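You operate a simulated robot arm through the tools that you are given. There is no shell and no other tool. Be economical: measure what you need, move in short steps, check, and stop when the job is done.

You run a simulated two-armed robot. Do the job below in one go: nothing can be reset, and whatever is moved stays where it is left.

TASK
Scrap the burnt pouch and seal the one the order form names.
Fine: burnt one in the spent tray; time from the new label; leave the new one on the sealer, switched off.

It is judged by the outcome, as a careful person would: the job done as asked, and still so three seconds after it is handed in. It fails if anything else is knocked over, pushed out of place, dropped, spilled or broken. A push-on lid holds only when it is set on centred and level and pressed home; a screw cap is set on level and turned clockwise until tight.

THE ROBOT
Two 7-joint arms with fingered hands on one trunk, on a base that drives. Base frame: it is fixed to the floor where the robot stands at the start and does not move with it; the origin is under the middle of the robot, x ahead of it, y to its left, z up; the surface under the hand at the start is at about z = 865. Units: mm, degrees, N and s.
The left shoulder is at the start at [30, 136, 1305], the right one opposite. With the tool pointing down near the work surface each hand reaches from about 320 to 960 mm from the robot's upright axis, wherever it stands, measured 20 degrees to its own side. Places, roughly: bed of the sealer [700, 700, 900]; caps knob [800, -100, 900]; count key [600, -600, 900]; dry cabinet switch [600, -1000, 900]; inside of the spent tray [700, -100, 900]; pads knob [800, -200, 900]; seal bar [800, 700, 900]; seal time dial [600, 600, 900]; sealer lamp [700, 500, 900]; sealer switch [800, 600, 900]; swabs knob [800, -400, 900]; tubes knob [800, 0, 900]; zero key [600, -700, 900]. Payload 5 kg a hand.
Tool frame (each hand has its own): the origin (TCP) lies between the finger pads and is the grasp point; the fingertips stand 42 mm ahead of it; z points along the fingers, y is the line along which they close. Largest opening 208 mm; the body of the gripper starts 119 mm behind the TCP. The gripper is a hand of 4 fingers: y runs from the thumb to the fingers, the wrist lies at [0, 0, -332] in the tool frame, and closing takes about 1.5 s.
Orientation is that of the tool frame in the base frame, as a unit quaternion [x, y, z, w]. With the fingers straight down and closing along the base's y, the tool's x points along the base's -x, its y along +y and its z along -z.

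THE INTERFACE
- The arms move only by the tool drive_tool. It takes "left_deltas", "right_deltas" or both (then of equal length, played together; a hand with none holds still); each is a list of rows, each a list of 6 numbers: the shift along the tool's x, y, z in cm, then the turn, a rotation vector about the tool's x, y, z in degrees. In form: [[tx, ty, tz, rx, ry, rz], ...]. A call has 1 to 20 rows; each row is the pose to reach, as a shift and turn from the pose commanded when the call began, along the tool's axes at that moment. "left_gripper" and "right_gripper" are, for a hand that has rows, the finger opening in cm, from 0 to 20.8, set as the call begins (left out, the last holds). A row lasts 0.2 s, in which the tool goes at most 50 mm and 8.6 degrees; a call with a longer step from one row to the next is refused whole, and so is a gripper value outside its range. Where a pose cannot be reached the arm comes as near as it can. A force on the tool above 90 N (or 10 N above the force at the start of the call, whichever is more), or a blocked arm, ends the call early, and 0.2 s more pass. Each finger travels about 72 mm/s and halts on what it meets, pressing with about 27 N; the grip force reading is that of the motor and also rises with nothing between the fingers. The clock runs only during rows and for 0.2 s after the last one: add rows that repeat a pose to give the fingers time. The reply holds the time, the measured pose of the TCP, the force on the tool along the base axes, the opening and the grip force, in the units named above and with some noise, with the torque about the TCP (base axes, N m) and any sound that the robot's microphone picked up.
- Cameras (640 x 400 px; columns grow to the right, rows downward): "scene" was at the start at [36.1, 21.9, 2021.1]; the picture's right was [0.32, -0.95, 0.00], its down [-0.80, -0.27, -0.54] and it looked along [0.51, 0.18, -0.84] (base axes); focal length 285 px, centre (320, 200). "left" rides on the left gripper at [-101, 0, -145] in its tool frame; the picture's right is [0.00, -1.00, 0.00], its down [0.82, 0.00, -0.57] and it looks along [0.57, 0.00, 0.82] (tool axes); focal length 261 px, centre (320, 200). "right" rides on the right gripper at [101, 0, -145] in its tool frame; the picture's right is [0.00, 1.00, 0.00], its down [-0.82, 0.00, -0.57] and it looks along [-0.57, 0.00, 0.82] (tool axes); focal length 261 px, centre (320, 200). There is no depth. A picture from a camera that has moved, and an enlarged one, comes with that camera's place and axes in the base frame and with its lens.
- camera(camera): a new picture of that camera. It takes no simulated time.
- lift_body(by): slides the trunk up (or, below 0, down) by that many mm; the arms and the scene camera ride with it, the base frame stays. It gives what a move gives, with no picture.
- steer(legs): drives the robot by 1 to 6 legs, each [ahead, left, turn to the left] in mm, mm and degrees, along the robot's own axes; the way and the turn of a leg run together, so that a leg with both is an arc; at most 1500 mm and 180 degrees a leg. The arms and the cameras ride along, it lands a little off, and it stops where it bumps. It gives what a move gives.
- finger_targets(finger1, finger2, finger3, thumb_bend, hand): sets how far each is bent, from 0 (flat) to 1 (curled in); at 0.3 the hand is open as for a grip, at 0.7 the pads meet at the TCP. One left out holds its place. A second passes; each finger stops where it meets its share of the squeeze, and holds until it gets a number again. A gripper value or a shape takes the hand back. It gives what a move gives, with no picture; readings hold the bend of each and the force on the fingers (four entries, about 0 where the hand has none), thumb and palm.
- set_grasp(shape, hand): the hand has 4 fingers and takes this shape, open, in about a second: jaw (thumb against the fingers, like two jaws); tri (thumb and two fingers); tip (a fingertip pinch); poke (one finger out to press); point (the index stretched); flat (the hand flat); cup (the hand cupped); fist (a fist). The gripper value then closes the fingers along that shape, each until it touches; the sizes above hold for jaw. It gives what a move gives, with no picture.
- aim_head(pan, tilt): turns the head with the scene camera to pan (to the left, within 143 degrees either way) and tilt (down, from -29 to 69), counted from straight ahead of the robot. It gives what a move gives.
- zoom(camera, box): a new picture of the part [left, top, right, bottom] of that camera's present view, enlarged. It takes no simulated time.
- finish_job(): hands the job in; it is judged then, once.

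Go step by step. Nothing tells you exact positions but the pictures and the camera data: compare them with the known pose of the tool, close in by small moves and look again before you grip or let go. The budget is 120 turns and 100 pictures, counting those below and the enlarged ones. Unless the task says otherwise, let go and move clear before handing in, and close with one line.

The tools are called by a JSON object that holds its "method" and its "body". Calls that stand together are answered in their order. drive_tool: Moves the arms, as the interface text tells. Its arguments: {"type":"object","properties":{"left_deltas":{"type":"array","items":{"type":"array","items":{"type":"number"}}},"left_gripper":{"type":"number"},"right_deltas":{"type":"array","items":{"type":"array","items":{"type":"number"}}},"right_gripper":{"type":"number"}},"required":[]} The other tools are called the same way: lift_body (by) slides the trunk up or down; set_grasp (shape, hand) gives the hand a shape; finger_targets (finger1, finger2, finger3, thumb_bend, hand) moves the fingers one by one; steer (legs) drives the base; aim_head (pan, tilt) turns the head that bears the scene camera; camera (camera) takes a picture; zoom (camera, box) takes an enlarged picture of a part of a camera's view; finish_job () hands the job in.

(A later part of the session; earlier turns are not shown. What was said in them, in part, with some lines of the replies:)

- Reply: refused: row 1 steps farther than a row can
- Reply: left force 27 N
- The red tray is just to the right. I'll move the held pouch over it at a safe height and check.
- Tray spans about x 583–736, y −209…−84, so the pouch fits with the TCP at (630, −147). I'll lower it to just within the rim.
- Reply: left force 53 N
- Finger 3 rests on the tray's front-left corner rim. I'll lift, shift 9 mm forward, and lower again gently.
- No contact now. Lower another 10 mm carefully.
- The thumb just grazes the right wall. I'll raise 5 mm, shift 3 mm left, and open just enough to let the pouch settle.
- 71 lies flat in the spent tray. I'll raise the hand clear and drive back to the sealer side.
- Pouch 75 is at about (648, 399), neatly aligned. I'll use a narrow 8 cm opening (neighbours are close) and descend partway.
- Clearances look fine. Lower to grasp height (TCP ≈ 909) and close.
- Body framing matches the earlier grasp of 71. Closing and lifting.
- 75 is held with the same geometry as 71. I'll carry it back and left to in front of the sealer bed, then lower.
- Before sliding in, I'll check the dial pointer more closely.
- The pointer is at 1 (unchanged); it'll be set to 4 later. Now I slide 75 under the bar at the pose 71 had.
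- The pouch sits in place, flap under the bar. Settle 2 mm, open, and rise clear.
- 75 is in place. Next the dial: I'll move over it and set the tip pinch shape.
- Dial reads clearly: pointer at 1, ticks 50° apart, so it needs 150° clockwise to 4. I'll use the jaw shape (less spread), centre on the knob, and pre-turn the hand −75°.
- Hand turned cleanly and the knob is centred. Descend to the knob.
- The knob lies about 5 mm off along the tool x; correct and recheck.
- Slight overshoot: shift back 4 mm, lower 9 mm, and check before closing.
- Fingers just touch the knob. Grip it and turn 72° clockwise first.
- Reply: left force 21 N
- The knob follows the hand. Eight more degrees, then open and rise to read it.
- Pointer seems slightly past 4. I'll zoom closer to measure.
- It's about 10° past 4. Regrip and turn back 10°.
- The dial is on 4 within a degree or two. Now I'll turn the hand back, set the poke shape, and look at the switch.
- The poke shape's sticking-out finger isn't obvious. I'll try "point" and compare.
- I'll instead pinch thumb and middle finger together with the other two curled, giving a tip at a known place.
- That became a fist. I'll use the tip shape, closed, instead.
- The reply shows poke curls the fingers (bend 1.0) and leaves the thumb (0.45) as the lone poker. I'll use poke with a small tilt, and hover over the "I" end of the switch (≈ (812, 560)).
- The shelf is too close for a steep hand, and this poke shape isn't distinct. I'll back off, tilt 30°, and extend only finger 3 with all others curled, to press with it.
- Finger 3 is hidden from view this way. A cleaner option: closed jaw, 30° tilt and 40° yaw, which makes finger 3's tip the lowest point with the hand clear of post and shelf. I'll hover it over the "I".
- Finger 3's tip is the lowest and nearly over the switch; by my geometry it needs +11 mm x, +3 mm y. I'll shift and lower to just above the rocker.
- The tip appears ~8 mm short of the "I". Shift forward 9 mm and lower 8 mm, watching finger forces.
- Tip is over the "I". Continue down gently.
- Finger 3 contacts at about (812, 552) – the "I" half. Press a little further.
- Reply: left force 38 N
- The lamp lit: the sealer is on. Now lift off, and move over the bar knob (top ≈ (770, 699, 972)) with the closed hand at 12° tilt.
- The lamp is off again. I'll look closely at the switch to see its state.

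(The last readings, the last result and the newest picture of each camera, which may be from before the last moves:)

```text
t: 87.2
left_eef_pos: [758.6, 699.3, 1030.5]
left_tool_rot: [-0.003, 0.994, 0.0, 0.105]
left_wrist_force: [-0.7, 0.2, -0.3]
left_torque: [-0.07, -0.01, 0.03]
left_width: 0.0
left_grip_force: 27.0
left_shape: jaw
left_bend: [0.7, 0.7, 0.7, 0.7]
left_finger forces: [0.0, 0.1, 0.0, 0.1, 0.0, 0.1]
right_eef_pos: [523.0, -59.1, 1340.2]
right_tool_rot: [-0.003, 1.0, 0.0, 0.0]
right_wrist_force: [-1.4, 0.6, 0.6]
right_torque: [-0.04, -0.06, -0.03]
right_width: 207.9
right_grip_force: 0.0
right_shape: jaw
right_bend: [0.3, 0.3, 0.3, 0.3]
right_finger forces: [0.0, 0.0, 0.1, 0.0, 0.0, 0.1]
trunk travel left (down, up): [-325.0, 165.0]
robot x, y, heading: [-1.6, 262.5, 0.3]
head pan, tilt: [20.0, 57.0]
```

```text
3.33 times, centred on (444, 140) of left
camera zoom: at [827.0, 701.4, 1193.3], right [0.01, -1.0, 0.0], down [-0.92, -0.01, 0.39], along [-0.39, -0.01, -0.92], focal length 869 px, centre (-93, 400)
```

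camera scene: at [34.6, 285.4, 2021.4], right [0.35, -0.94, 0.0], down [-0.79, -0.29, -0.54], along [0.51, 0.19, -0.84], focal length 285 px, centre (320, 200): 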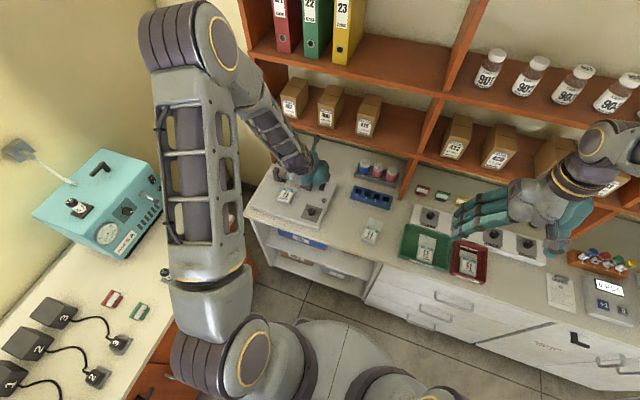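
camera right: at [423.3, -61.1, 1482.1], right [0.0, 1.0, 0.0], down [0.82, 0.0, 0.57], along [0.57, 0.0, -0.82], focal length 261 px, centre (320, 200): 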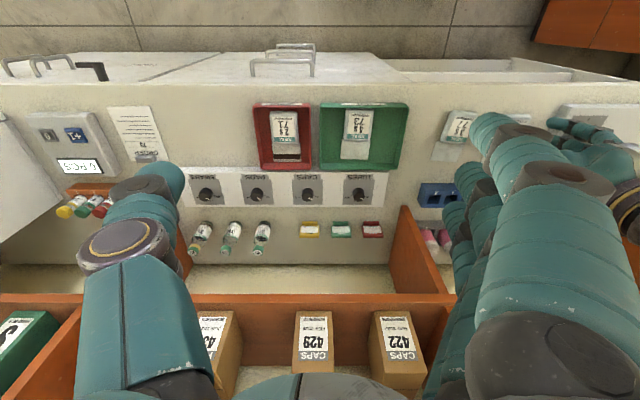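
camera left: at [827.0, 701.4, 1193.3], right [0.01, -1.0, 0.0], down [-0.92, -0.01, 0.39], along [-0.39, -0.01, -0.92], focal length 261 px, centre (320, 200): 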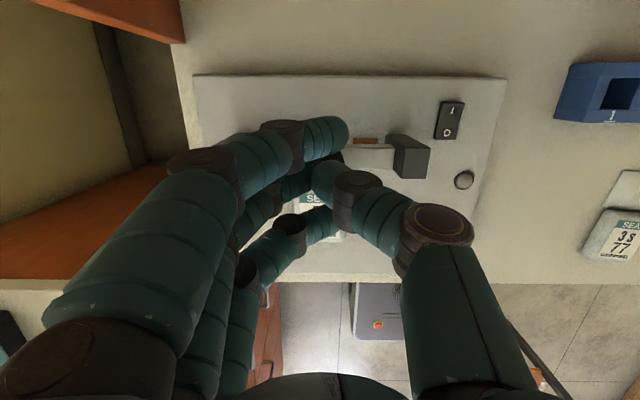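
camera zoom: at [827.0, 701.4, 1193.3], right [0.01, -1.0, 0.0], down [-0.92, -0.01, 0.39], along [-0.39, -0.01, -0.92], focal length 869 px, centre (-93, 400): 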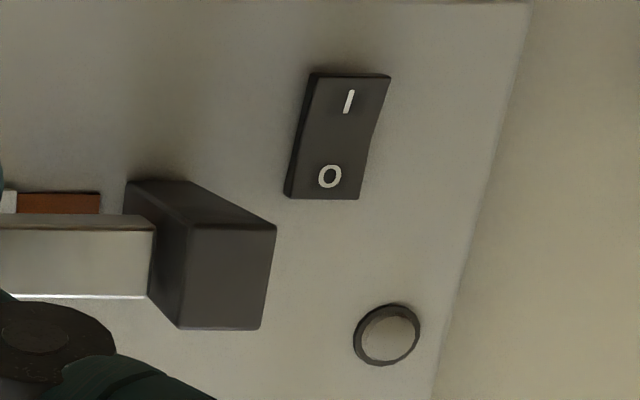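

The rocker state is ambiguous; the lamp lit for about the set time. I'll press the bar knob down and see what the machine does.

{"method": "drive_tool", "body": {"left_deltas": [[0.1, 0, 0.5, 0, 0, 0], [0.21, 0, 1, 0, 0, 0], [0.32, 0, 1.5, 0, 0, 0], [0.42, 0, 2, 0, 0, 0], [0.42, 0, 2, 0, 0, 0]]}}

{"method": "zoom", "body": {"camera": "scene", "box": [264, 147, 344, 217]}}

```text
t: 88.4
left_eef_pos: [760.3, 698.3, 1010.2]
left_tool_rot: [-0.003, 0.994, 0.0, 0.106]
left_wrist_force: [0.2, 1.2, 3.3]
left_torque: [0.07, 0.01, 0.02]
left_width: 0.0
left_grip_force: 27.3
left_shape: jaw
left_bend: [0.7, 0.7, 0.7, 0.7]
left_finger forces: [0.0, 0.0, 0.0, 0.0, 0.0, 0.1]
right_eef_pos: [522.7, -60.7, 1339.3]
right_tool_rot: [-0.003, 1.0, 0.0, -0.001]
right_wrist_force: [-0.1, 0.0, -0.1]
right_torque: [0.02, 0.02, 0.01]
right_width: 207.9
right_grip_force: 0.1
right_shape: jaw
right_bend: [0.3, 0.3, 0.3, 0.3]
right_finger forces: [0.1, 0.0, 0.0, 0.0, 0.1, 0.0]
trunk travel left (down, up): [-325.0, 165.0]
robot x, y, heading: [-0.2, 260.1, 0.7]
head pan, tilt: [20.0, 57.0]
```

```text
5.71 times, centred on (304, 182) of scene
camera zoom: at [34.2, 286.6, 2021.4], right [0.35, -0.94, 0.0], down [-0.79, -0.29, -0.54], along [0.51, 0.19, -0.84], focal length 1630 px, centre (411, 303)
```

zoom: 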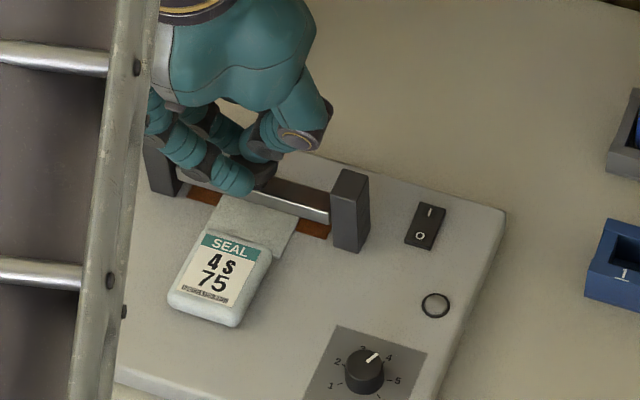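

{"method": "drive_tool", "body": {"left_deltas": [[0.1, 0, 0.5, 0, 0, 0], [0.21, 0, 1, 0, 0, 0], [0.21, 0, 1, 0, 0, 0]]}}

{"method": "drive_tool", "body": {"left_deltas": [[0.1, 0, 0.5, 0, 0, 0], [0.21, 0, 1, 0, 0, 0], [0.21, 0, 1, 0, 0, 0]]}}

{"method": "zoom", "body": {"camera": "scene", "box": [264, 147, 344, 217]}}

```text
t: 89.2
left_eef_pos: [759.5, 699.4, 998.6]
left_tool_rot: [-0.003, 0.995, 0.0, 0.104]
left_wrist_force: [0.7, -0.1, 3.7]
left_torque: [0.06, -0.08, -0.03]
left_width: 0.0
left_grip_force: 27.4
left_shape: jaw
left_bend: [0.7, 0.7, 0.7, 0.7]
left_finger forces: [0.1, 0.1, 0.0, 0.0, 0.0, 0.0]
right_eef_pos: [523.3, -60.5, 1338.4]
right_tool_rot: [-0.003, 1.0, 0.0, 0.0]
right_wrist_force: [-0.7, 0.8, 0.5]
right_torque: [0.01, -0.05, 0.02]
right_width: 207.6
right_grip_force: 0.0
right_shape: jaw
right_bend: [0.3, 0.3, 0.3, 0.3]
right_finger forces: [0.0, 0.0, 0.0, 0.0, 0.0, 0.0]
trunk travel left (down, up): [-325.0, 165.0]
robot x, y, heading: [1.2, 265.1, 0.5]
head pan, tilt: [20.0, 57.0]
```

```text
t: 90.0
left_eef_pos: [759.3, 698.3, 994.0]
left_tool_rot: [-0.003, 0.994, 0.002, 0.109]
left_wrist_force: [0.1, 1.6, 42.7]
left_torque: [0.44, -0.14, 0.04]
left_width: 0.0
left_grip_force: 26.4
left_shape: jaw
left_bend: [0.7, 0.7, 0.7, 0.7]
left_finger forces: [0.0, 59.2, 0.1, 0.1, 0.1, 0.1]
right_eef_pos: [519.8, -62.0, 1339.7]
right_tool_rot: [-0.003, 1.0, 0.001, 0.001]
right_wrist_force: [0.3, 0.6, 0.4]
right_torque: [0.0, 0.02, -0.02]
right_width: 208.0
right_grip_force: 0.1
right_shape: jaw
right_bend: [0.3, 0.3, 0.3, 0.3]
right_finger forces: [0.1, 0.0, 0.0, 0.1, 0.0, 0.0]
trunk travel left (down, up): [-325.0, 165.0]
robot x, y, heading: [-1.8, 262.5, 0.3]
head pan, tilt: [20.0, 57.0]
```

```text
5.71 times, centred on (304, 182) of scene
camera zoom: at [30.2, 284.7, 2021.8], right [0.35, -0.94, 0.0], down [-0.79, -0.29, -0.55], along [0.51, 0.19, -0.84], focal length 1630 px, centre (411, 303)
```

zoom: 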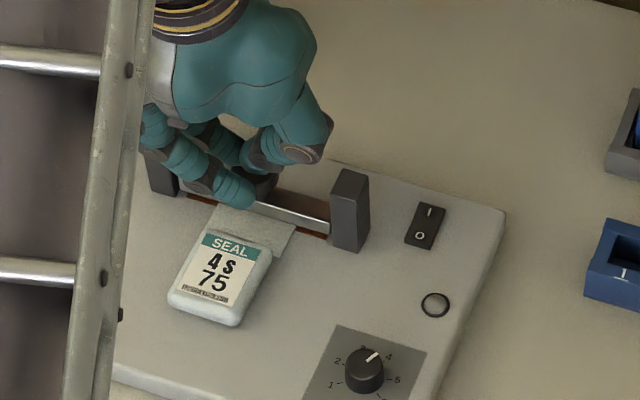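

The bar bottomed out with no lamp. I'll lift off to see whether the bar stays down on its own.

{"method": "drive_tool", "body": {"left_deltas": [[-0.4, 0, -2, 0, 0, 0], [-1, 0, -5, 0, 0, 0], [-1.9, 0, -9, 0, 0, 0], [-1.9, 0, -9, 0, 0, 0]]}}

{"method": "zoom", "body": {"camera": "scene", "box": [264, 147, 344, 217]}}

```text
t: 91.0
left_eef_pos: [758.2, 700.7, 1079.7]
left_tool_rot: [-0.003, 0.995, 0.0, 0.104]
left_wrist_force: [0.8, -0.2, -0.6]
left_torque: [0.01, 0.03, -0.06]
left_width: 0.0
left_grip_force: 27.1
left_shape: jaw
left_bend: [0.7, 0.7, 0.7, 0.7]
left_finger forces: [0.0, 0.0, 0.1, 0.1, 0.1, 0.1]
right_eef_pos: [522.7, -60.6, 1337.9]
right_tool_rot: [-0.003, 1.0, 0.0, -0.001]
right_wrist_force: [0.3, -0.5, -0.1]
right_torque: [-0.03, 0.08, 0.01]
right_width: 207.8
right_grip_force: 0.0
right_shape: jaw
right_bend: [0.3, 0.3, 0.3, 0.3]
right_finger forces: [0.0, 0.0, 0.0, 0.1, 0.0, 0.0]
trunk travel left (down, up): [-325.0, 165.0]
robot x, y, heading: [-1.6, 265.7, -0.1]
head pan, tilt: [20.0, 57.0]
```

```text
5.71 times, centred on (304, 182) of scene
camera zoom: at [35.1, 287.4, 2021.2], right [0.35, -0.94, 0.0], down [-0.79, -0.29, -0.54], along [0.51, 0.19, -0.84], focal length 1630 px, centre (411, 303)
```

zoom: 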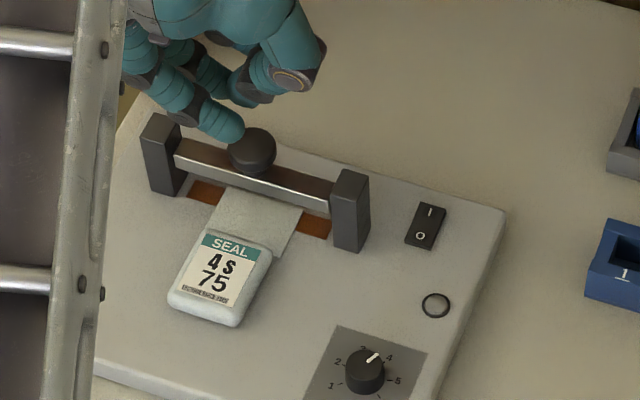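

The bar springs back, so it must be held. I'll look at the rocker closely to determine whether it latched.

{"method": "zoom", "body": {"camera": "scene", "box": [310, 168, 326, 180]}}

```text
16.00 times, centred on (318, 174) of scene
camera zoom: at [35.1, 287.4, 2021.2], right [0.35, -0.94, 0.0], down [-0.79, -0.29, -0.54], along [0.51, 0.19, -0.84], focal length 4565 px, centre (352, 616)
```

zoom: 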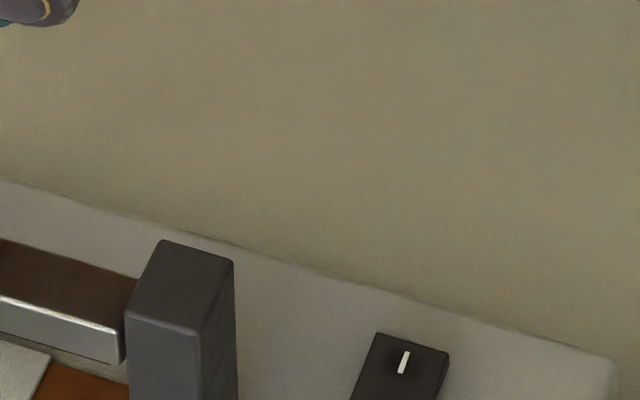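

{"method": "zoom", "body": {"camera": "scene", "box": [312, 181, 332, 193]}}

```text
16.00 times, centred on (322, 187) of scene
camera zoom: at [35.1, 287.4, 2021.2], right [0.35, -0.94, 0.0], down [-0.79, -0.29, -0.54], along [0.51, 0.19, -0.84], focal length 4565 px, centre (288, 408)
```

zoom: 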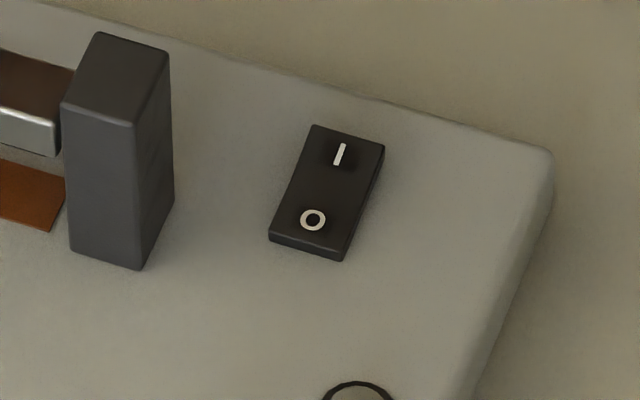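

The rocker shape doesn't show its state. The robust way is two-handed: left holds the bar down while right operates the switch. I'll drive 110 mm left to bring both within reach, keeping the left hand over the bar.

{"method": "drive_tool", "body": {"left_deltas": [[0, -4, 0, 0, 0, 0], [0, -8, 0, 0, 0, 0], [0, -11, 0, 0, 0, 0], [0, -11, 0, 0, 0, 0]]}}

{"method": "steer", "body": {"legs": [[0, 110, 0]]}}

{"method": "drive_tool", "body": {"right_deltas": [[-2.5, 3.5, 0, 0, 0, 0], [-5, 7, 0, 0, 0, 0], [-7.5, 10.5, 0, 0, 0, 0], [-10, 14, 1, 0, 0, 0], [-12.5, 17.5, 3, 0, 0, 8], [-15, 21, 5, 0, 0, 16], [-17, 24.5, 8, 0, 0, 24], [-18, 28, 11, 0, 0, 32], [-18, 31, 14, 0, 0, 40], [-18, 31, 14, 0, 0, 40]], "right_gripper": 0}}

{"method": "camera", "body": {"camera": "scene"}}

```text
t: 92.0
left_eef_pos: [759.4, 593.6, 1079.9]
left_tool_rot: [-0.003, 0.994, 0.0, 0.105]
left_wrist_force: [-0.5, 0.4, -0.2]
left_torque: [-0.07, 0.0, -0.01]
left_width: 0.1
left_grip_force: 27.4
left_shape: jaw
left_bend: [0.7, 0.7, 0.7, 0.7]
left_finger forces: [0.0, 0.1, 0.1, 0.1, 0.0, 0.1]
right_eef_pos: [524.5, -59.9, 1339.2]
right_tool_rot: [-0.003, 1.0, -0.001, 0.0]
right_wrist_force: [1.1, 0.0, 1.2]
right_torque: [-0.02, 0.01, 0.02]
right_width: 207.8
right_grip_force: 0.1
right_shape: jaw
right_bend: [0.3, 0.3, 0.3, 0.3]
right_finger forces: [0.0, 0.1, 0.0, 0.0, 0.0, 0.0]
trunk travel left (down, up): [-325.0, 165.0]
robot x, y, heading: [-4.6, 262.7, 0.2]
head pan, tilt: [20.0, 57.0]
```

```text
t: 93.2
left_eef_pos: [760.1, 705.9, 1078.7]
left_tool_rot: [-0.003, 0.995, 0.0, 0.104]
left_wrist_force: [-0.3, 0.6, -0.1]
left_torque: [-0.11, 0.0, -0.01]
left_width: 0.0
left_grip_force: 27.0
left_shape: jaw
left_bend: [0.7, 0.7, 0.7, 0.7]
left_finger forces: [0.1, 0.1, 0.0, 0.0, 0.1, 0.1]
right_eef_pos: [522.5, 52.0, 1338.2]
right_tool_rot: [-0.004, 1.0, 0.0, 0.0]
right_wrist_force: [0.3, 0.3, 0.4]
right_torque: [-0.1, -0.02, -0.02]
right_width: 207.8
right_grip_force: 0.1
right_shape: jaw
right_bend: [0.3, 0.3, 0.3, 0.3]
right_finger forces: [0.1, 0.1, 0.0, 0.0, 0.0, 0.0]
trunk travel left (down, up): [-325.0, 165.0]
robot x, y, heading: [-2.1, 376.2, 0.3]
head pan, tilt: [20.0, 57.0]
```

```text
refused: row 7 steps farther than a row can; nothing moved
```

```text
15 pictures are left
camera scene: at [33.7, 399.8, 2021.3], right [0.35, -0.94, 0.0], down [-0.79, -0.29, -0.54], along [0.51, 0.19, -0.84], focal length 285 px, centre (320, 200)
```

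scene: 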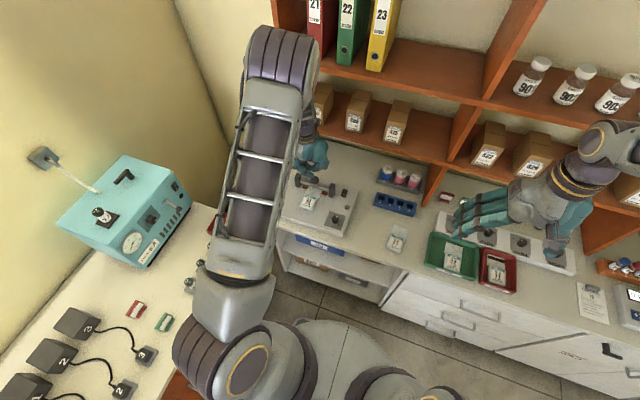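

Step too long; I'll redo the right-hand approach with even steps, and recentre the left hand.

{"method": "drive_tool", "body": {"right_deltas": [[-1.8, 3.1, 1.4, 0, 0, 4], [-3.6, 6.2, 2.8, 0, 0, 8], [-5.4, 9.3, 4.2, 0, 0, 12], [-7.2, 12.4, 5.6, 0, 0, 16], [-9, 15.5, 7, 0, 0, 20], [-10.8, 18.6, 8.4, 0, 0, 24], [-12.6, 21.7, 9.8, 0, 0, 28], [-14.4, 24.8, 11.2, 0, 0, 32], [-16.2, 27.9, 12.6, 0, 0, 36], [-18, 31, 14, 0, 0, 40], [-18, 31, 14, 0, 0, 40]], "right_gripper": 0}}

```text
t: 95.6
left_eef_pos: [759.1, 704.0, 1081.0]
left_tool_rot: [-0.003, 0.994, 0.0, 0.105]
left_wrist_force: [-0.7, -0.6, 1.1]
left_torque: [0.07, -0.06, 0.0]
left_width: 0.0
left_grip_force: 26.9
left_shape: jaw
left_bend: [0.7, 0.7, 0.7, 0.7]
left_finger forces: [0.1, 0.1, 0.1, 0.0, 0.0, 0.1]
right_eef_pos: [701.8, 362.9, 1199.1]
right_tool_rot: [0.339, 0.941, 0.001, 0.001]
right_wrist_force: [-1.4, -0.3, 0.8]
right_torque: [0.11, -0.08, 0.01]
right_width: 0.0
right_grip_force: 26.8
right_shape: jaw
right_bend: [0.7, 0.7, 0.7, 0.7]
right_finger forces: [0.1, 0.1, 0.0, 0.0, 0.0, 0.0]
trunk travel left (down, up): [-325.0, 165.0]
robot x, y, heading: [-2.3, 372.8, 0.3]
head pan, tilt: [20.0, 57.0]
```

Right hand is yawed 40° and closed. Now pitch it 30° and bring it to hover near the switch.

{"method": "drive_tool", "body": {"right_deltas": [[0.2, 2.9, 2.4, -3.9, -4.6, 0], [0.4, 5.8, 4.8, -7.7, -9.2, 0], [0.6, 8.8, 7.2, -11.6, -13.8, 0], [0.8, 11.8, 9.6, -15.4, -18.4, 0], [1, 14.8, 12, -19.3, -23, 0], [1.2, 17.8, 14.5, -19.3, -23, 0], [1.3, 20.5, 16.9, -19.3, -23, 0], [1.3, 20.5, 16.9, -19.3, -23, 0]]}}

{"method": "camera", "body": {"camera": "right"}}

```text
t: 97.4
left_eef_pos: [758.2, 705.4, 1081.1]
left_tool_rot: [-0.003, 0.995, 0.0, 0.104]
left_wrist_force: [-1.3, -0.8, 0.1]
left_torque: [0.06, -0.01, 0.02]
left_width: 0.0
left_grip_force: 27.1
left_shape: jaw
left_bend: [0.7, 0.7, 0.7, 0.7]
left_finger forces: [0.1, 0.0, 0.0, 0.0, 0.0, 0.0]
right_eef_pos: [821.2, 526.3, 1032.0]
right_tool_rot: [0.327, 0.909, 0.09, 0.243]
right_wrist_force: [0.2, -0.4, -0.2]
right_torque: [0.02, 0.0, -0.01]
right_width: 0.0
right_grip_force: 27.0
right_shape: jaw
right_bend: [0.7, 0.7, 0.7, 0.7]
right_finger forces: [0.1, 0.0, 0.0, 0.0, 0.0, 0.0]
trunk travel left (down, up): [-325.0, 165.0]
robot x, y, heading: [-4.8, 377.0, 0.4]
head pan, tilt: [20.0, 57.0]
```

```text
14 pictures are left
camera right: at [682.3, 592.0, 1117.2], right [0.55, 0.77, 0.32], down [0.26, -0.53, 0.81], along [0.79, -0.36, -0.49], focal length 261 px, centre (320, 200)
```

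right: 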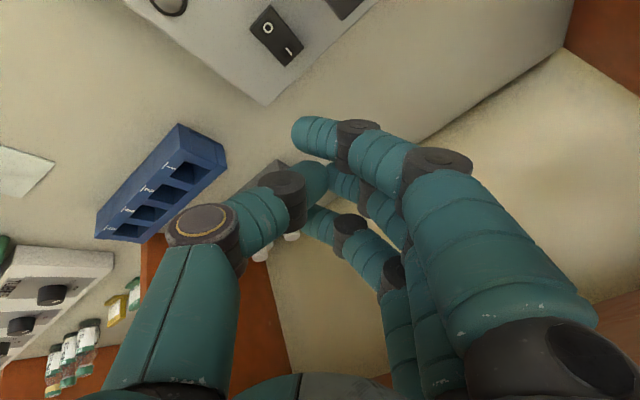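

The right camera now sees its lowest fingertip and the switch clearly. I'll lower the right fingertip to just above the "I", and the left hand to just above the knob.

{"method": "drive_tool", "body": {"left_deltas": [[0.4, -0.3, 1.8, 0, 0, 0], [0.8, -0.5, 3.6, 0, 0, 0], [1.1, -0.5, 5.3, 0, 0, 0], [1.1, -0.5, 5.3, 0, 0, 0]], "right_deltas": [[1, -0.2, 2.3, 0, 0, 0], [2, -0.4, 4.6, 0, 0, 0], [3, -0.55, 6.8, 0, 0, 0], [3, -0.55, 6.8, 0, 0, 0]]}}

{"method": "camera", "body": {"camera": "right"}}

```text
t: 98.4
left_eef_pos: [759.7, 699.6, 1026.4]
left_tool_rot: [-0.003, 0.994, 0.0, 0.105]
left_wrist_force: [0.2, 0.6, 0.7]
left_torque: [0.05, -0.05, 0.04]
left_width: 0.0
left_grip_force: 26.7
left_shape: jaw
left_bend: [0.7, 0.7, 0.7, 0.7]
left_finger forces: [0.0, 0.0, 0.1, 0.0, 0.0, 0.0]
right_eef_pos: [831.0, 544.3, 959.4]
right_tool_rot: [0.327, 0.909, 0.089, 0.243]
right_wrist_force: [0.1, -0.2, 0.0]
right_torque: [0.03, -0.06, 0.04]
right_width: 0.5
right_grip_force: 26.6
right_shape: jaw
right_bend: [0.7, 0.7, 0.7, 0.7]
right_finger forces: [0.0, 0.1, 0.0, 0.0, 0.1, 0.0]
trunk travel left (down, up): [-325.0, 165.0]
robot x, y, heading: [-1.2, 373.8, 0.5]
head pan, tilt: [20.0, 57.0]
```

```text
13 pictures are left
camera right: at [693.9, 607.9, 1045.1], right [0.55, 0.77, 0.32], down [0.26, -0.53, 0.81], along [0.79, -0.36, -0.49], focal length 261 px, centre (320, 200)
```

right: 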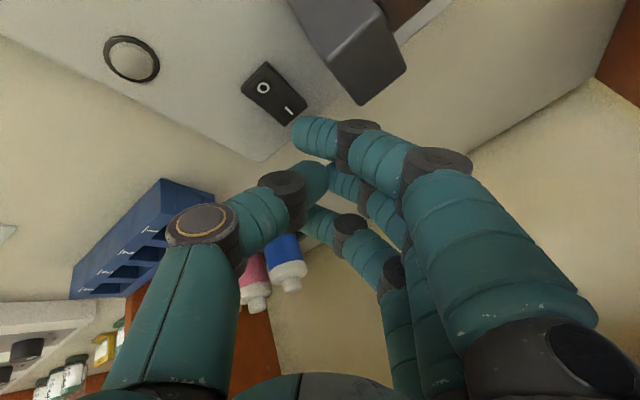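

Right fingertip is ~8 mm beyond the "I" in x; I'll correct and lower it to near contact while the left hand presses the bar down.

{"method": "drive_tool", "body": {"left_deltas": [[0.2, 0, 1, 0, 0, 0], [0.4, 0, 2, 0, 0, 0], [0.6, 0, 2.8, 0, 0, 0], [0.73, 0, 3.4, 0, 0, 0], [0.73, 0, 3.4, 0, 0, 0]], "right_deltas": [[0.66, -0.29, -0.4, 0, 0, 0], [0.8, -0.4, -0.1, 0, 0, 0], [0.92, -0.5, 0.2, 0, 0, 0], [1.04, -0.61, 0.47, 0, 0, 0], [1.04, -0.61, 0.47, 0, 0, 0]]}}

{"method": "camera", "body": {"camera": "right"}}

```text
t: 99.6
left_eef_pos: [759.9, 699.4, 994.9]
left_tool_rot: [-0.003, 0.994, 0.002, 0.107]
left_wrist_force: [0.0, 3.3, 28.7]
left_torque: [0.56, -0.07, -0.03]
left_width: 0.2
left_grip_force: 26.9
left_shape: jaw
left_bend: [0.7, 0.7, 0.7, 0.7]
left_finger forces: [0.0, 51.4, 0.0, 0.0, 0.0, 0.0]
right_eef_pos: [822.6, 545.3, 950.2]
right_tool_rot: [0.327, 0.908, 0.09, 0.244]
right_wrist_force: [2.6, -1.6, 9.0]
right_torque: [0.1, -0.01, -0.03]
right_width: 0.1
right_grip_force: 26.8
right_shape: jaw
right_bend: [0.7, 0.7, 0.7, 0.7]
right_finger forces: [8.6, 0.0, 0.0, 0.0, 0.0, 0.0]
trunk travel left (down, up): [-325.0, 165.0]
robot x, y, heading: [-3.5, 377.4, 0.5]
head pan, tilt: [20.0, 57.0]
```

```text
12 pictures are left
camera right: at [685.1, 610.3, 1035.6], right [0.55, 0.77, 0.33], down [0.26, -0.53, 0.81], along [0.79, -0.36, -0.49], focal length 261 px, centre (320, 200)
```

right: 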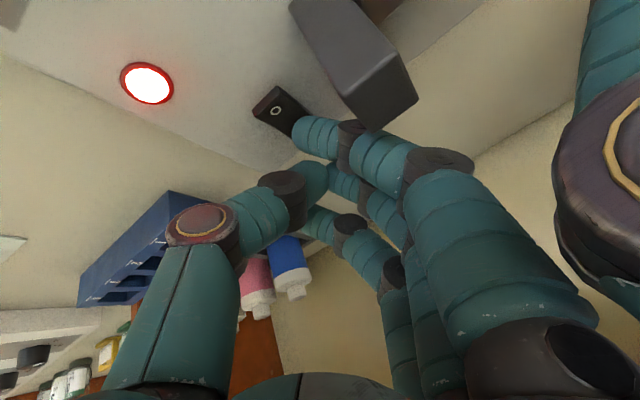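

The lamp is lit with the bar held down. Hold both steady about 3 s, then check.

{"method": "drive_tool", "body": {"left_deltas": [[0, 0, 0, 0, 0, 0], [0, 0, 0, 0, 0, 0], [0, 0, 0, 0, 0, 0], [0, 0, 0, 0, 0, 0], [0, 0, 0, 0, 0, 0], [0, 0, 0, 0, 0, 0], [0, 0, 0, 0, 0, 0], [0, 0, 0, 0, 0, 0], [0, 0, 0, 0, 0, 0], [0, 0, 0, 0, 0, 0], [0, 0, 0, 0, 0, 0], [0, 0, 0, 0, 0, 0], [0, 0, 0, 0, 0, 0]]}}

{"method": "zoom", "body": {"camera": "right", "box": [80, 30, 400, 190]}}

```text
t: 102.4
left_eef_pos: [757.8, 699.4, 994.9]
left_tool_rot: [-0.003, 0.994, 0.0, 0.106]
left_wrist_force: [10.0, 5.9, 40.4]
left_torque: [0.82, -0.55, -0.1]
left_width: 0.0
left_grip_force: 26.8
left_shape: jaw
left_bend: [0.7, 0.69, 0.7, 0.69]
left_finger forces: [0.0, 63.9, 0.0, 0.0, 0.0, 0.0]
right_eef_pos: [822.3, 544.9, 950.5]
right_tool_rot: [0.329, 0.908, 0.089, 0.243]
right_wrist_force: [7.6, -4.4, 18.7]
right_torque: [0.25, -0.09, -0.08]
right_width: 0.1
right_grip_force: 26.8
right_shape: jaw
right_bend: [0.7, 0.7, 0.7, 0.7]
right_finger forces: [20.0, 0.1, 0.0, 0.0, 0.0, 0.1]
trunk travel left (down, up): [-325.0, 165.0]
robot x, y, heading: [-0.5, 373.1, 0.7]
head pan, tilt: [20.0, 57.0]
```

```text
2.00 times, centred on (240, 110) of right
camera zoom: at [684.5, 609.6, 1035.3], right [0.55, 0.77, 0.33], down [0.26, -0.53, 0.81], along [0.79, -0.36, -0.49], focal length 521 px, centre (480, 380)
```

zoom: 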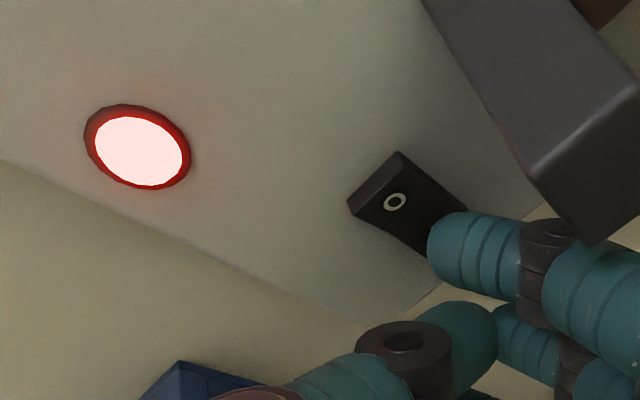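

Still lit red at t=102.4. Wait a bit more.

{"method": "drive_tool", "body": {"left_deltas": [[0, 0, 0, 0, 0, 0], [0, 0, 0, 0, 0, 0], [0, 0, 0, 0, 0, 0]]}}

{"method": "zoom", "body": {"camera": "right", "box": [80, 30, 400, 190]}}

```text
t: 103.2
left_eef_pos: [759.8, 700.0, 993.1]
left_tool_rot: [-0.004, 0.994, 0.002, 0.107]
left_wrist_force: [11.0, 5.3, 40.9]
left_torque: [0.83, -0.55, -0.13]
left_width: 0.0
left_grip_force: 26.2
left_shape: jaw
left_bend: [0.7, 0.69, 0.7, 0.69]
left_finger forces: [0.0, 64.3, 0.0, 0.0, 0.0, 0.0]
right_eef_pos: [822.5, 543.9, 949.9]
right_tool_rot: [0.328, 0.908, 0.09, 0.244]
right_wrist_force: [7.8, -5.3, 19.4]
right_torque: [0.19, -0.1, -0.1]
right_width: 0.0
right_grip_force: 27.1
right_shape: jaw
right_bend: [0.7, 0.7, 0.7, 0.7]
right_finger forces: [20.7, 0.0, 0.1, 0.0, 0.0, 0.1]
trunk travel left (down, up): [-325.0, 165.0]
robot x, y, heading: [0.9, 373.1, 0.6]
head pan, tilt: [20.0, 57.0]
```

```text
2.00 times, centred on (240, 110) of right
camera zoom: at [684.4, 609.5, 1035.3], right [0.55, 0.77, 0.33], down [0.26, -0.53, 0.81], along [0.79, -0.36, -0.49], focal length 521 px, centre (480, 380)
```

zoom: 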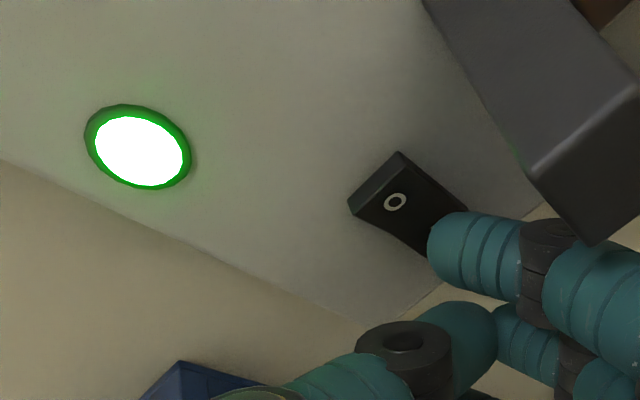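

Green: sealing is done. Release the bar (left up) first, then lift the right finger.

{"method": "drive_tool", "body": {"left_deltas": [[-0.4, 0, -2, 0, 0, 0], [-1, 0, -5, 0, 0, 0], [-1.9, 0, -9, 0, 0, 0], [-1.9, 0, -9, 0, 0, 0]]}}

{"method": "drive_tool", "body": {"right_deltas": [[-0.4, 0.3, -0.9, 0, 0, 0], [-0.8, 0.6, -1.7, 0, 0, 0], [-0.8, 0.6, -1.7, 0, 0, 0]]}}

{"method": "camera", "body": {"camera": "right"}}

```text
t: 104.2
left_eef_pos: [756.4, 697.7, 1081.3]
left_tool_rot: [-0.004, 0.995, 0.001, 0.105]
left_wrist_force: [0.9, 0.9, -0.6]
left_torque: [-0.05, -0.02, 0.0]
left_width: 0.3
left_grip_force: 27.8
left_shape: jaw
left_bend: [0.7, 0.7, 0.7, 0.7]
left_finger forces: [0.0, 0.1, 0.0, 0.0, 0.0, 0.0]
right_eef_pos: [824.3, 546.0, 950.2]
right_tool_rot: [0.327, 0.909, 0.09, 0.244]
right_wrist_force: [7.6, -4.3, 28.8]
right_torque: [0.31, 0.13, -0.07]
right_width: 0.0
right_grip_force: 27.0
right_shape: jaw
right_bend: [0.71, 0.7, 0.7, 0.7]
right_finger forces: [29.4, 0.1, 0.1, 0.1, 0.0, 0.1]
trunk travel left (down, up): [-325.0, 165.0]
robot x, y, heading: [-3.0, 378.2, 0.2]
head pan, tilt: [20.0, 57.0]
```

```text
t: 105.0
left_eef_pos: [757.9, 697.3, 1081.8]
left_tool_rot: [-0.003, 0.995, 0.0, 0.104]
left_wrist_force: [-0.1, -0.6, -0.4]
left_torque: [0.03, 0.01, -0.03]
left_width: 0.0
left_grip_force: 26.8
left_shape: jaw
left_bend: [0.7, 0.7, 0.7, 0.7]
left_finger forces: [0.0, 0.0, 0.0, 0.0, 0.0, 0.0]
right_eef_pos: [823.7, 546.3, 965.3]
right_tool_rot: [0.328, 0.909, 0.089, 0.242]
right_wrist_force: [0.5, 0.4, -0.1]
right_torque: [-0.02, -0.01, -0.02]
right_width: 0.1
right_grip_force: 26.6
right_shape: jaw
right_bend: [0.7, 0.7, 0.7, 0.7]
right_finger forces: [0.0, 0.0, 0.0, 0.0, 0.1, 0.1]
trunk travel left (down, up): [-325.0, 165.0]
robot x, y, heading: [-2.4, 382.1, 0.3]
head pan, tilt: [20.0, 57.0]
```

```text
9 pictures are left
camera right: at [685.7, 610.5, 1050.3], right [0.56, 0.77, 0.32], down [0.26, -0.53, 0.81], along [0.79, -0.36, -0.49], focal length 261 px, centre (320, 200)
```

right: 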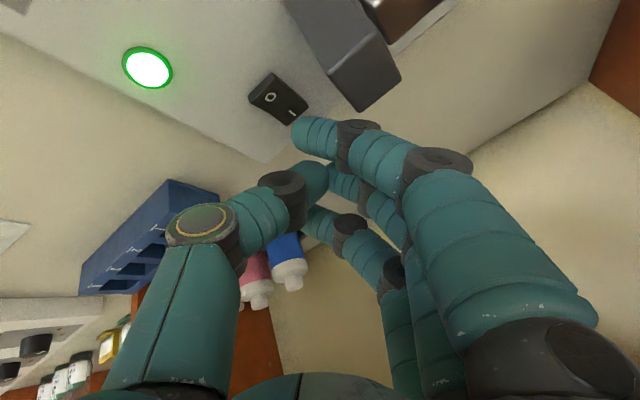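

Lamp green, switch still on. Now move the right fingertip over the "O" end and check.

{"method": "drive_tool", "body": {"right_deltas": [[0.66, -0.82, -0.6, 0, 0, 0], [1.33, -1.64, -1.2, 0, 0, 0], [1.33, -1.64, -1.2, 0, 0, 0]]}}

{"method": "camera", "body": {"camera": "right"}}

```text
t: 105.8
left_eef_pos: [757.8, 698.3, 1081.3]
left_tool_rot: [-0.003, 0.994, 0.0, 0.105]
left_wrist_force: [-0.2, 0.6, 0.0]
left_torque: [-0.01, -0.01, -0.04]
left_width: 0.1
left_grip_force: 27.2
left_shape: jaw
left_bend: [0.7, 0.7, 0.7, 0.7]
left_finger forces: [0.0, 0.0, 0.0, 0.0, 0.0, 0.0]
right_eef_pos: [801.2, 542.1, 965.8]
right_tool_rot: [0.327, 0.909, 0.09, 0.243]
right_wrist_force: [-0.5, -0.3, -0.2]
right_torque: [0.02, 0.0, -0.03]
right_width: 0.0
right_grip_force: 26.7
right_shape: jaw
right_bend: [0.7, 0.7, 0.7, 0.7]
right_finger forces: [0.1, 0.0, 0.0, 0.0, 0.1, 0.0]
trunk travel left (down, up): [-325.0, 165.0]
robot x, y, heading: [-3.7, 374.2, 0.3]
head pan, tilt: [20.0, 57.0]
```

```text
8 pictures are left
camera right: at [663.1, 606.0, 1052.2], right [0.55, 0.77, 0.32], down [0.26, -0.53, 0.81], along [0.79, -0.36, -0.49], focal length 261 px, centre (320, 200)
```

right: 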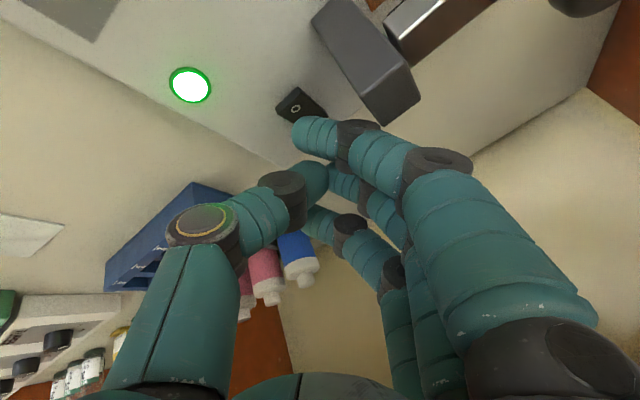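

Aligned with the "O". Lower onto it gently.

{"method": "drive_tool", "body": {"right_deltas": [[0.19, -0.16, 0.43, 0, 0, 0], [0.38, -0.32, 0.87, 0, 0, 0], [0.54, -0.45, 1.2, 0, 0, 0], [0.61, -0.51, 1.39, 0, 0, 0], [0.61, -0.51, 1.39, 0, 0, 0]]}}

{"method": "zoom", "body": {"camera": "right", "box": [120, 30, 440, 190]}}

```text
t: 107.0
left_eef_pos: [756.2, 697.9, 1082.3]
left_tool_rot: [-0.002, 0.995, 0.0, 0.104]
left_wrist_force: [0.0, 0.8, 0.0]
left_torque: [0.01, -0.01, 0.0]
left_width: 0.0
left_grip_force: 27.2
left_shape: jaw
left_bend: [0.7, 0.7, 0.7, 0.7]
left_finger forces: [0.0, 0.0, 0.0, 0.0, 0.0, 0.0]
right_eef_pos: [800.5, 539.1, 953.6]
right_tool_rot: [0.329, 0.908, 0.091, 0.244]
right_wrist_force: [9.3, -11.8, 24.4]
right_torque: [1.56, 0.53, -0.34]
right_width: 0.1
right_grip_force: 27.2
right_shape: jaw
right_bend: [0.7, 0.7, 0.7, 0.7]
right_finger forces: [24.8, 0.1, 0.0, 0.0, 0.1, 0.0]
trunk travel left (down, up): [-325.0, 165.0]
robot x, y, heading: [-4.2, 372.5, 0.4]
head pan, tilt: [20.0, 57.0]
```

```text
2.00 times, centred on (280, 110) of right
camera zoom: at [663.4, 603.9, 1038.2], right [0.55, 0.77, 0.33], down [0.26, -0.53, 0.81], along [0.79, -0.36, -0.49], focal length 521 px, centre (400, 380)
```

zoom: 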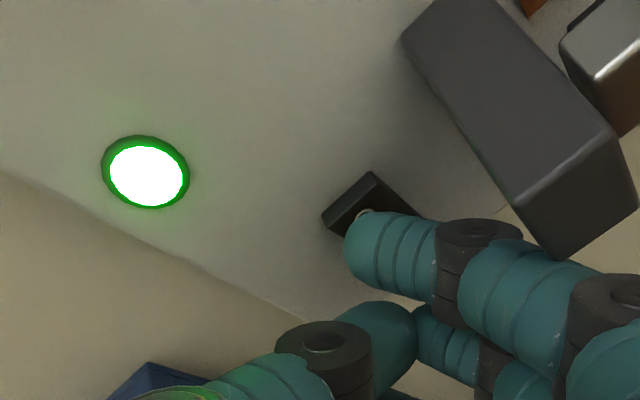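

The finger's side is bearing on the bar post rather than the switch. I'll lift off, yaw the hand 35° more so the fingers clear the post, and hover over "O" again.

{"method": "drive_tool", "body": {"right_deltas": [[-0.77, 0.64, -1.73, 0, 0, 0], [-1.53, 1.29, -3.46, 0, 0, 0], [-1.76, -1.13, -4.26, 0, 0, 0], [-1.76, -1.13, -4.26, 0, 0, 7], [-1.76, -1.13, -4.26, 0, 0, 14], [-1.76, -1.13, -4.26, 0, 0, 21], [-1.76, -1.13, -4.26, 0, 0, 28], [-1.76, -1.13, -4.26, 0, 0, 35], [-1.76, -1.13, -4.26, 0, 0, 35]]}}

{"method": "camera", "body": {"camera": "right"}}

```text
t: 109.0
left_eef_pos: [758.3, 700.5, 1081.7]
left_tool_rot: [-0.006, 0.994, 0.0, 0.105]
left_wrist_force: [0.2, -0.8, -0.4]
left_torque: [-0.04, 0.01, -0.01]
left_width: 0.2
left_grip_force: 27.2
left_shape: jaw
left_bend: [0.7, 0.7, 0.7, 0.7]
left_finger forces: [0.0, 0.0, 0.1, 0.0, 0.1, 0.1]
right_eef_pos: [787.1, 514.8, 988.8]
right_tool_rot: [0.59, 0.765, 0.158, 0.205]
right_wrist_force: [-1.0, 0.1, 0.4]
right_torque: [-0.01, 0.04, 0.0]
right_width: 0.0
right_grip_force: 27.4
right_shape: jaw
right_bend: [0.7, 0.7, 0.7, 0.7]
right_finger forces: [0.1, 0.0, 0.0, 0.0, 0.1, 0.0]
trunk travel left (down, up): [-325.0, 165.0]
robot x, y, heading: [-3.1, 375.9, 0.6]
head pan, tilt: [20.0, 57.0]
```

```text
6 pictures are left
camera right: at [695.2, 611.7, 1101.4], right [0.84, 0.25, 0.48], down [-0.11, -0.79, 0.6], along [0.53, -0.55, -0.64], focal length 261 px, centre (320, 200)
```

right: 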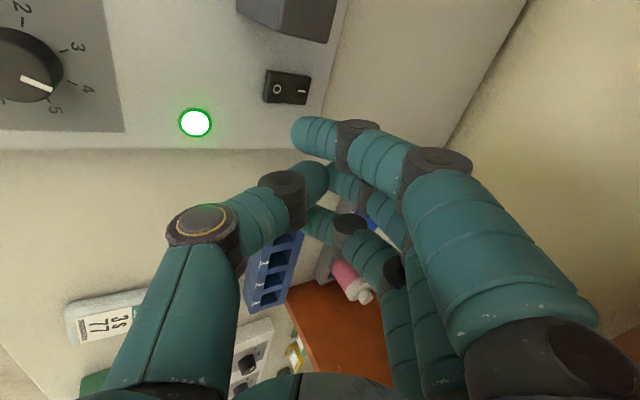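

Clear view now. The tip needs +15 mm in y; shift and lower to just above the "O".

{"method": "drive_tool", "body": {"right_deltas": [[1.45, 0.4, 0.1, 0, 0, 0], [1.65, -0.4, 1.6, 0, 0, 0], [1.8, -1, 2.8, 0, 0, 0], [1.9, -1.28, 3.39, 0, 0, 0], [1.9, -1.28, 3.39, 0, 0, 0]]}}

{"method": "zoom", "body": {"camera": "right", "box": [160, 40, 420, 190]}}

```text
t: 110.2
left_eef_pos: [757.6, 696.4, 1081.1]
left_tool_rot: [-0.001, 0.995, 0.0, 0.105]
left_wrist_force: [-0.6, -1.2, 2.5]
left_torque: [0.15, -0.05, 0.04]
left_width: 0.1
left_grip_force: 27.5
left_shape: jaw
left_bend: [0.7, 0.7, 0.7, 0.7]
left_finger forces: [0.0, 0.0, 0.1, 0.1, 0.0, 0.1]
right_eef_pos: [784.5, 537.1, 952.4]
right_tool_rot: [0.585, 0.769, 0.158, 0.205]
right_wrist_force: [1.3, -0.8, -3.3]
right_torque: [0.13, -0.07, 0.07]
right_width: 0.2
right_grip_force: 27.1
right_shape: jaw
right_bend: [0.7, 0.7, 0.7, 0.7]
right_finger forces: [0.0, 0.1, 0.0, 0.0, 0.0, 0.1]
trunk travel left (down, up): [-325.0, 165.0]
robot x, y, heading: [-4.4, 378.0, 0.5]
head pan, tilt: [20.0, 57.0]
```

```text
2.46 times, centred on (290, 115) of right
camera zoom: at [690.5, 633.7, 1063.1], right [0.84, 0.26, 0.48], down [-0.1, -0.79, 0.6], along [0.54, -0.55, -0.64], focal length 642 px, centre (394, 409)
```

zoom: 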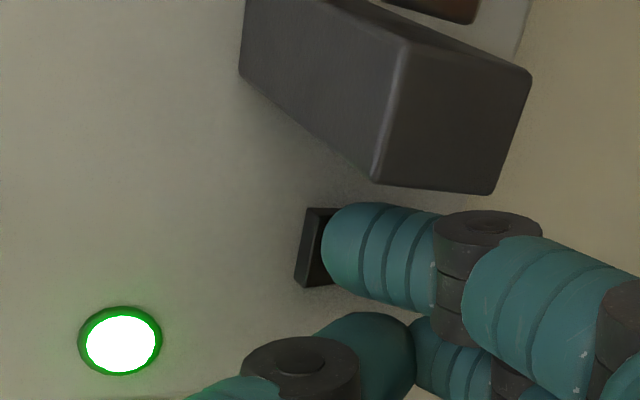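

The fingertip is right over the "O". Press down gently.

{"method": "drive_tool", "body": {"right_deltas": [[0.05, -0.2, 0.35, 0, 0, 0], [0.1, -0.39, 0.69, 0, 0, 0], [0.13, -0.48, 0.87, 0, 0, 0], [0.13, -0.48, 0.87, 0, 0, 0]]}}

```text
t: 111.2
left_eef_pos: [756.7, 697.6, 1081.7]
left_tool_rot: [-0.004, 0.995, 0.0, 0.105]
left_wrist_force: [0.3, -0.5, -0.1]
left_torque: [0.01, 0.01, -0.03]
left_width: 0.1
left_grip_force: 27.9
left_shape: jaw
left_bend: [0.7, 0.7, 0.7, 0.7]
left_finger forces: [0.0, 0.0, 0.0, 0.1, 0.0, 0.1]
right_eef_pos: [785.8, 536.0, 942.7]
right_tool_rot: [0.586, 0.768, 0.16, 0.206]
right_wrist_force: [0.3, -0.2, -0.1]
right_torque: [0.03, -0.03, 0.04]
right_width: 0.0
right_grip_force: 27.3
right_shape: jaw
right_bend: [0.7, 0.7, 0.7, 0.7]
right_finger forces: [0.1, 0.0, 0.0, 0.0, 0.1, 0.0]
trunk travel left (down, up): [-325.0, 165.0]
robot x, y, heading: [-3.9, 378.2, 0.3]
head pan, tilt: [20.0, 57.0]
```

{"method": "drive_tool", "body": {"right_deltas": [[0.03, -0.1, 0.17, 0, 0, 0], [0.05, -0.19, 0.35, 0, 0, 0], [0.05, -0.19, 0.35, 0, 0, 0]]}}

```text
t: 112.0
left_eef_pos: [756.7, 698.6, 1082.4]
left_tool_rot: [-0.004, 0.995, 0.0, 0.105]
left_wrist_force: [-0.3, -0.9, 0.0]
left_torque: [-0.02, 0.02, 0.06]
left_width: 0.0
left_grip_force: 27.0
left_shape: jaw
left_bend: [0.7, 0.7, 0.7, 0.7]
left_finger forces: [0.0, 0.0, 0.0, 0.0, 0.0, 0.1]
right_eef_pos: [785.8, 534.5, 939.1]
right_tool_rot: [0.586, 0.768, 0.158, 0.205]
right_wrist_force: [-0.7, -0.9, 7.9]
right_torque: [0.2, 0.02, 0.01]
right_width: 0.0
right_grip_force: 26.8
right_shape: jaw
right_bend: [0.7, 0.7, 0.7, 0.7]
right_finger forces: [7.3, 0.0, 0.1, 0.0, 0.1, 0.0]
trunk travel left (down, up): [-325.0, 165.0]
robot x, y, heading: [-5.4, 377.8, 0.5]
head pan, tilt: [20.0, 57.0]
```

Contact at about (788, 556) – on the "O". Press a bit more and check the lamp.

{"method": "drive_tool", "body": {"right_deltas": [[0.03, -0.1, 0.17, 0, 0, 0], [0.05, -0.15, 0.28, 0, 0, 0], [0.05, -0.15, 0.28, 0, 0, 0]]}}

{"method": "zoom", "body": {"camera": "right", "box": [160, 40, 420, 190]}}

```text
t: 112.8
left_eef_pos: [755.5, 698.9, 1082.5]
left_tool_rot: [-0.003, 0.994, 0.001, 0.105]
left_wrist_force: [0.8, 0.1, -0.4]
left_torque: [0.02, -0.01, 0.01]
left_width: 0.0
left_grip_force: 27.0
left_shape: jaw
left_bend: [0.7, 0.7, 0.7, 0.7]
left_finger forces: [0.1, 0.0, 0.0, 0.0, 0.1, 0.0]
right_eef_pos: [785.9, 536.5, 938.4]
right_tool_rot: [0.586, 0.768, 0.161, 0.205]
right_wrist_force: [-1.5, -2.0, 26.0]
right_torque: [0.74, 0.06, -0.01]
right_width: 0.0
right_grip_force: 26.7
right_shape: jaw
right_bend: [0.71, 0.7, 0.7, 0.7]
right_finger forces: [24.9, 0.1, 0.1, 0.0, 0.0, 0.0]
trunk travel left (down, up): [-325.0, 165.0]
robot x, y, heading: [-3.8, 379.7, 0.7]
head pan, tilt: [20.0, 57.0]
```

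```text
2.46 times, centred on (290, 115) of right
camera zoom: at [692.3, 632.9, 1049.8], right [0.83, 0.26, 0.49], down [-0.1, -0.8, 0.6], along [0.54, -0.55, -0.64], focal length 642 px, centre (394, 409)
```

zoom: 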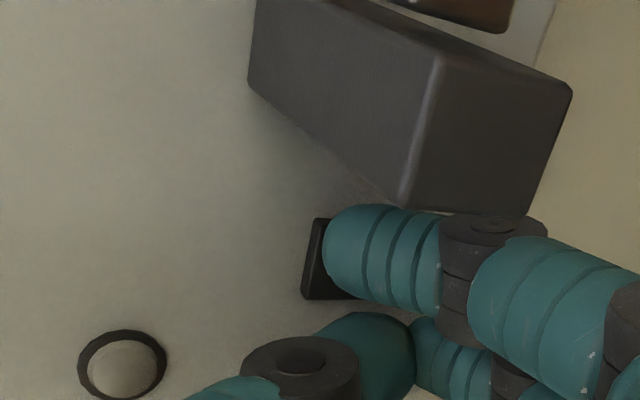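

Lamp out: the sealer is off. Lift both hands clear, right straight up first and then back.

{"method": "drive_tool", "body": {"left_deltas": [[0, 0, 0, 0, 0, 0], [0.5, 0, -1.5, 0, 0, 0], [1.5, 0, -4, 0, 0, 0], [2.5, 0, -7, 0, 0, 0], [3.5, 0, -10, 0, 0, 0], [3.8, 0, -11, 0, 0, 0], [3.8, 0, -11, 0, 0, 0]], "right_deltas": [[-0.39, 1.45, -2.6, 0, 0, 0], [-2.3, -0.8, -5.6, 0, 0, 0], [-4.2, -3.1, -8.6, 0, 0, 0], [-6.2, -5.4, -11.6, 0, 0, 0], [-8.2, -7.7, -14.6, 0, 0, 0], [-8.2, -7.7, -14.6, 0, 0, 0], [-8.2, -7.7, -14.6, 0, 0, 0]]}}

{"method": "zoom", "body": {"camera": "scene", "box": [272, 160, 384, 230]}}

```text
t: 114.4
left_eef_pos: [697.0, 698.3, 1182.8]
left_tool_rot: [-0.003, 0.994, 0.001, 0.105]
left_wrist_force: [0.2, -1.4, -0.4]
left_torque: [0.06, -0.03, 0.04]
left_width: 0.0
left_grip_force: 27.4
left_shape: jaw
left_bend: [0.7, 0.7, 0.7, 0.69]
left_finger forces: [0.1, 0.1, 0.1, 0.0, 0.0, 0.0]
right_eef_pos: [666.0, 436.2, 1036.2]
right_tool_rot: [0.586, 0.768, 0.159, 0.205]
right_wrist_force: [-0.7, -0.3, 0.3]
right_torque: [0.04, -0.04, 0.02]
right_width: 0.0
right_grip_force: 26.9
right_shape: jaw
right_bend: [0.7, 0.7, 0.7, 0.7]
right_finger forces: [0.1, 0.0, 0.0, 0.0, 0.0, 0.1]
trunk travel left (down, up): [-325.0, 165.0]
robot x, y, heading: [-0.2, 371.6, 0.4]
head pan, tilt: [20.0, 57.0]
```

```text
5.71 times, centred on (328, 195) of scene
camera zoom: at [32.8, 398.0, 2021.3], right [0.35, -0.94, 0.0], down [-0.79, -0.29, -0.54], along [0.51, 0.19, -0.84], focal length 1630 px, centre (274, 229)
```

zoom: 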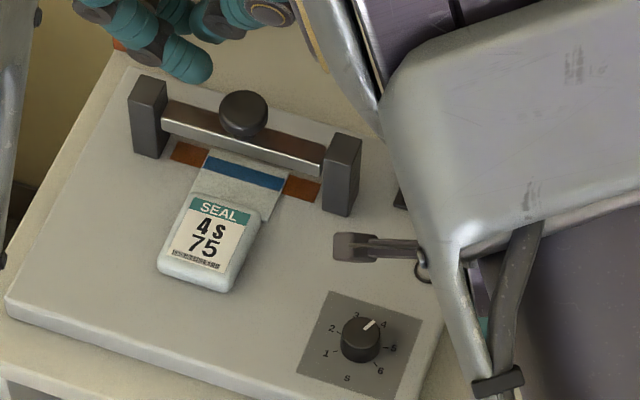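

A clean blue seal band shows on 75. I'll pull the right hand well away and take a final look.

{"method": "drive_tool", "body": {"right_deltas": [[-2.4, -0.8, -3, 0, 0, 0], [-4.8, -1.7, -6, 0, 0, 0], [-7.1, -2.5, -9, 0, 0, 0], [-9.5, -3.3, -12, 0, 0, 0], [-11.9, -4.2, -15, 0, 0, 0], [-14.2, -5, -18, 0, 0, 0], [-14.2, -5, -18, 0, 0, 0]]}}

{"method": "camera", "body": {"camera": "scene"}}

```text
t: 116.0
left_eef_pos: [699.5, 701.8, 1182.8]
left_tool_rot: [-0.004, 0.995, 0.0, 0.104]
left_wrist_force: [0.1, -0.2, 0.0]
left_torque: [-0.11, 0.05, -0.03]
left_width: 0.1
left_grip_force: 27.2
left_shape: jaw
left_bend: [0.7, 0.7, 0.7, 0.69]
left_finger forces: [0.0, 0.0, 0.1, 0.0, 0.1, 0.1]
right_eef_pos: [569.9, 286.9, 1186.3]
right_tool_rot: [0.585, 0.768, 0.158, 0.205]
right_wrist_force: [0.7, 0.6, 0.6]
right_torque: [-0.07, 0.06, -0.05]
right_width: 0.0
right_grip_force: 27.4
right_shape: jaw
right_bend: [0.7, 0.7, 0.7, 0.7]
right_finger forces: [0.1, 0.0, 0.0, 0.0, 0.1, 0.1]
trunk travel left (down, up): [-325.0, 165.0]
robot x, y, heading: [1.9, 376.3, 0.3]
head pan, tilt: [20.0, 57.0]
```

```text
2 pictures are left
camera scene: at [35.2, 400.4, 2021.2], right [0.35, -0.94, 0.0], down [-0.79, -0.29, -0.54], along [0.51, 0.19, -0.84], focal length 285 px, centre (320, 200)
```

scene: 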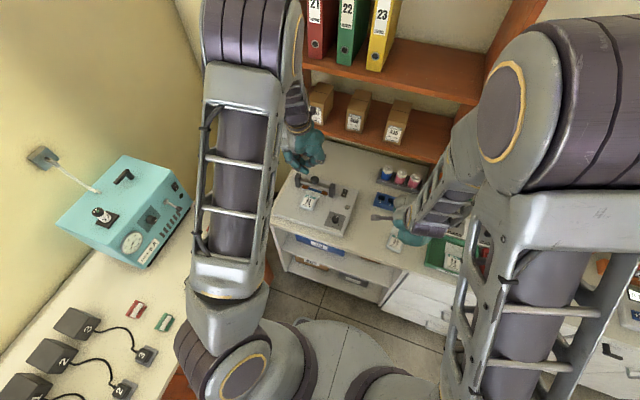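

{"method": "zoom", "body": {"camera": "scene", "box": [272, 165, 368, 235]}}

```text
5.71 times, centred on (320, 200) of scene
camera zoom: at [35.2, 400.4, 2021.2], right [0.35, -0.94, 0.0], down [-0.79, -0.29, -0.54], along [0.51, 0.19, -0.84], focal length 1630 px, centre (320, 200)
```

zoom: 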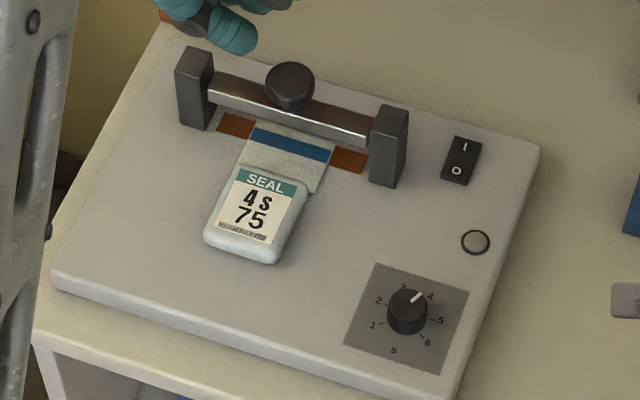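

The final view matches what was asked. Pouch 75 is on the sealer with a clean seal, the dial is at 4, the lamp is dark, and both hands are clear. I'm handing it in.

{"method": "finish_job", "body": {}}

```text
The job is handed in.
```

The burnt pouch (71) is in the spent tray. Pouch 75, the one the order form names, was sealed at the 4 s on its label and left on the sealer, which is switched off.
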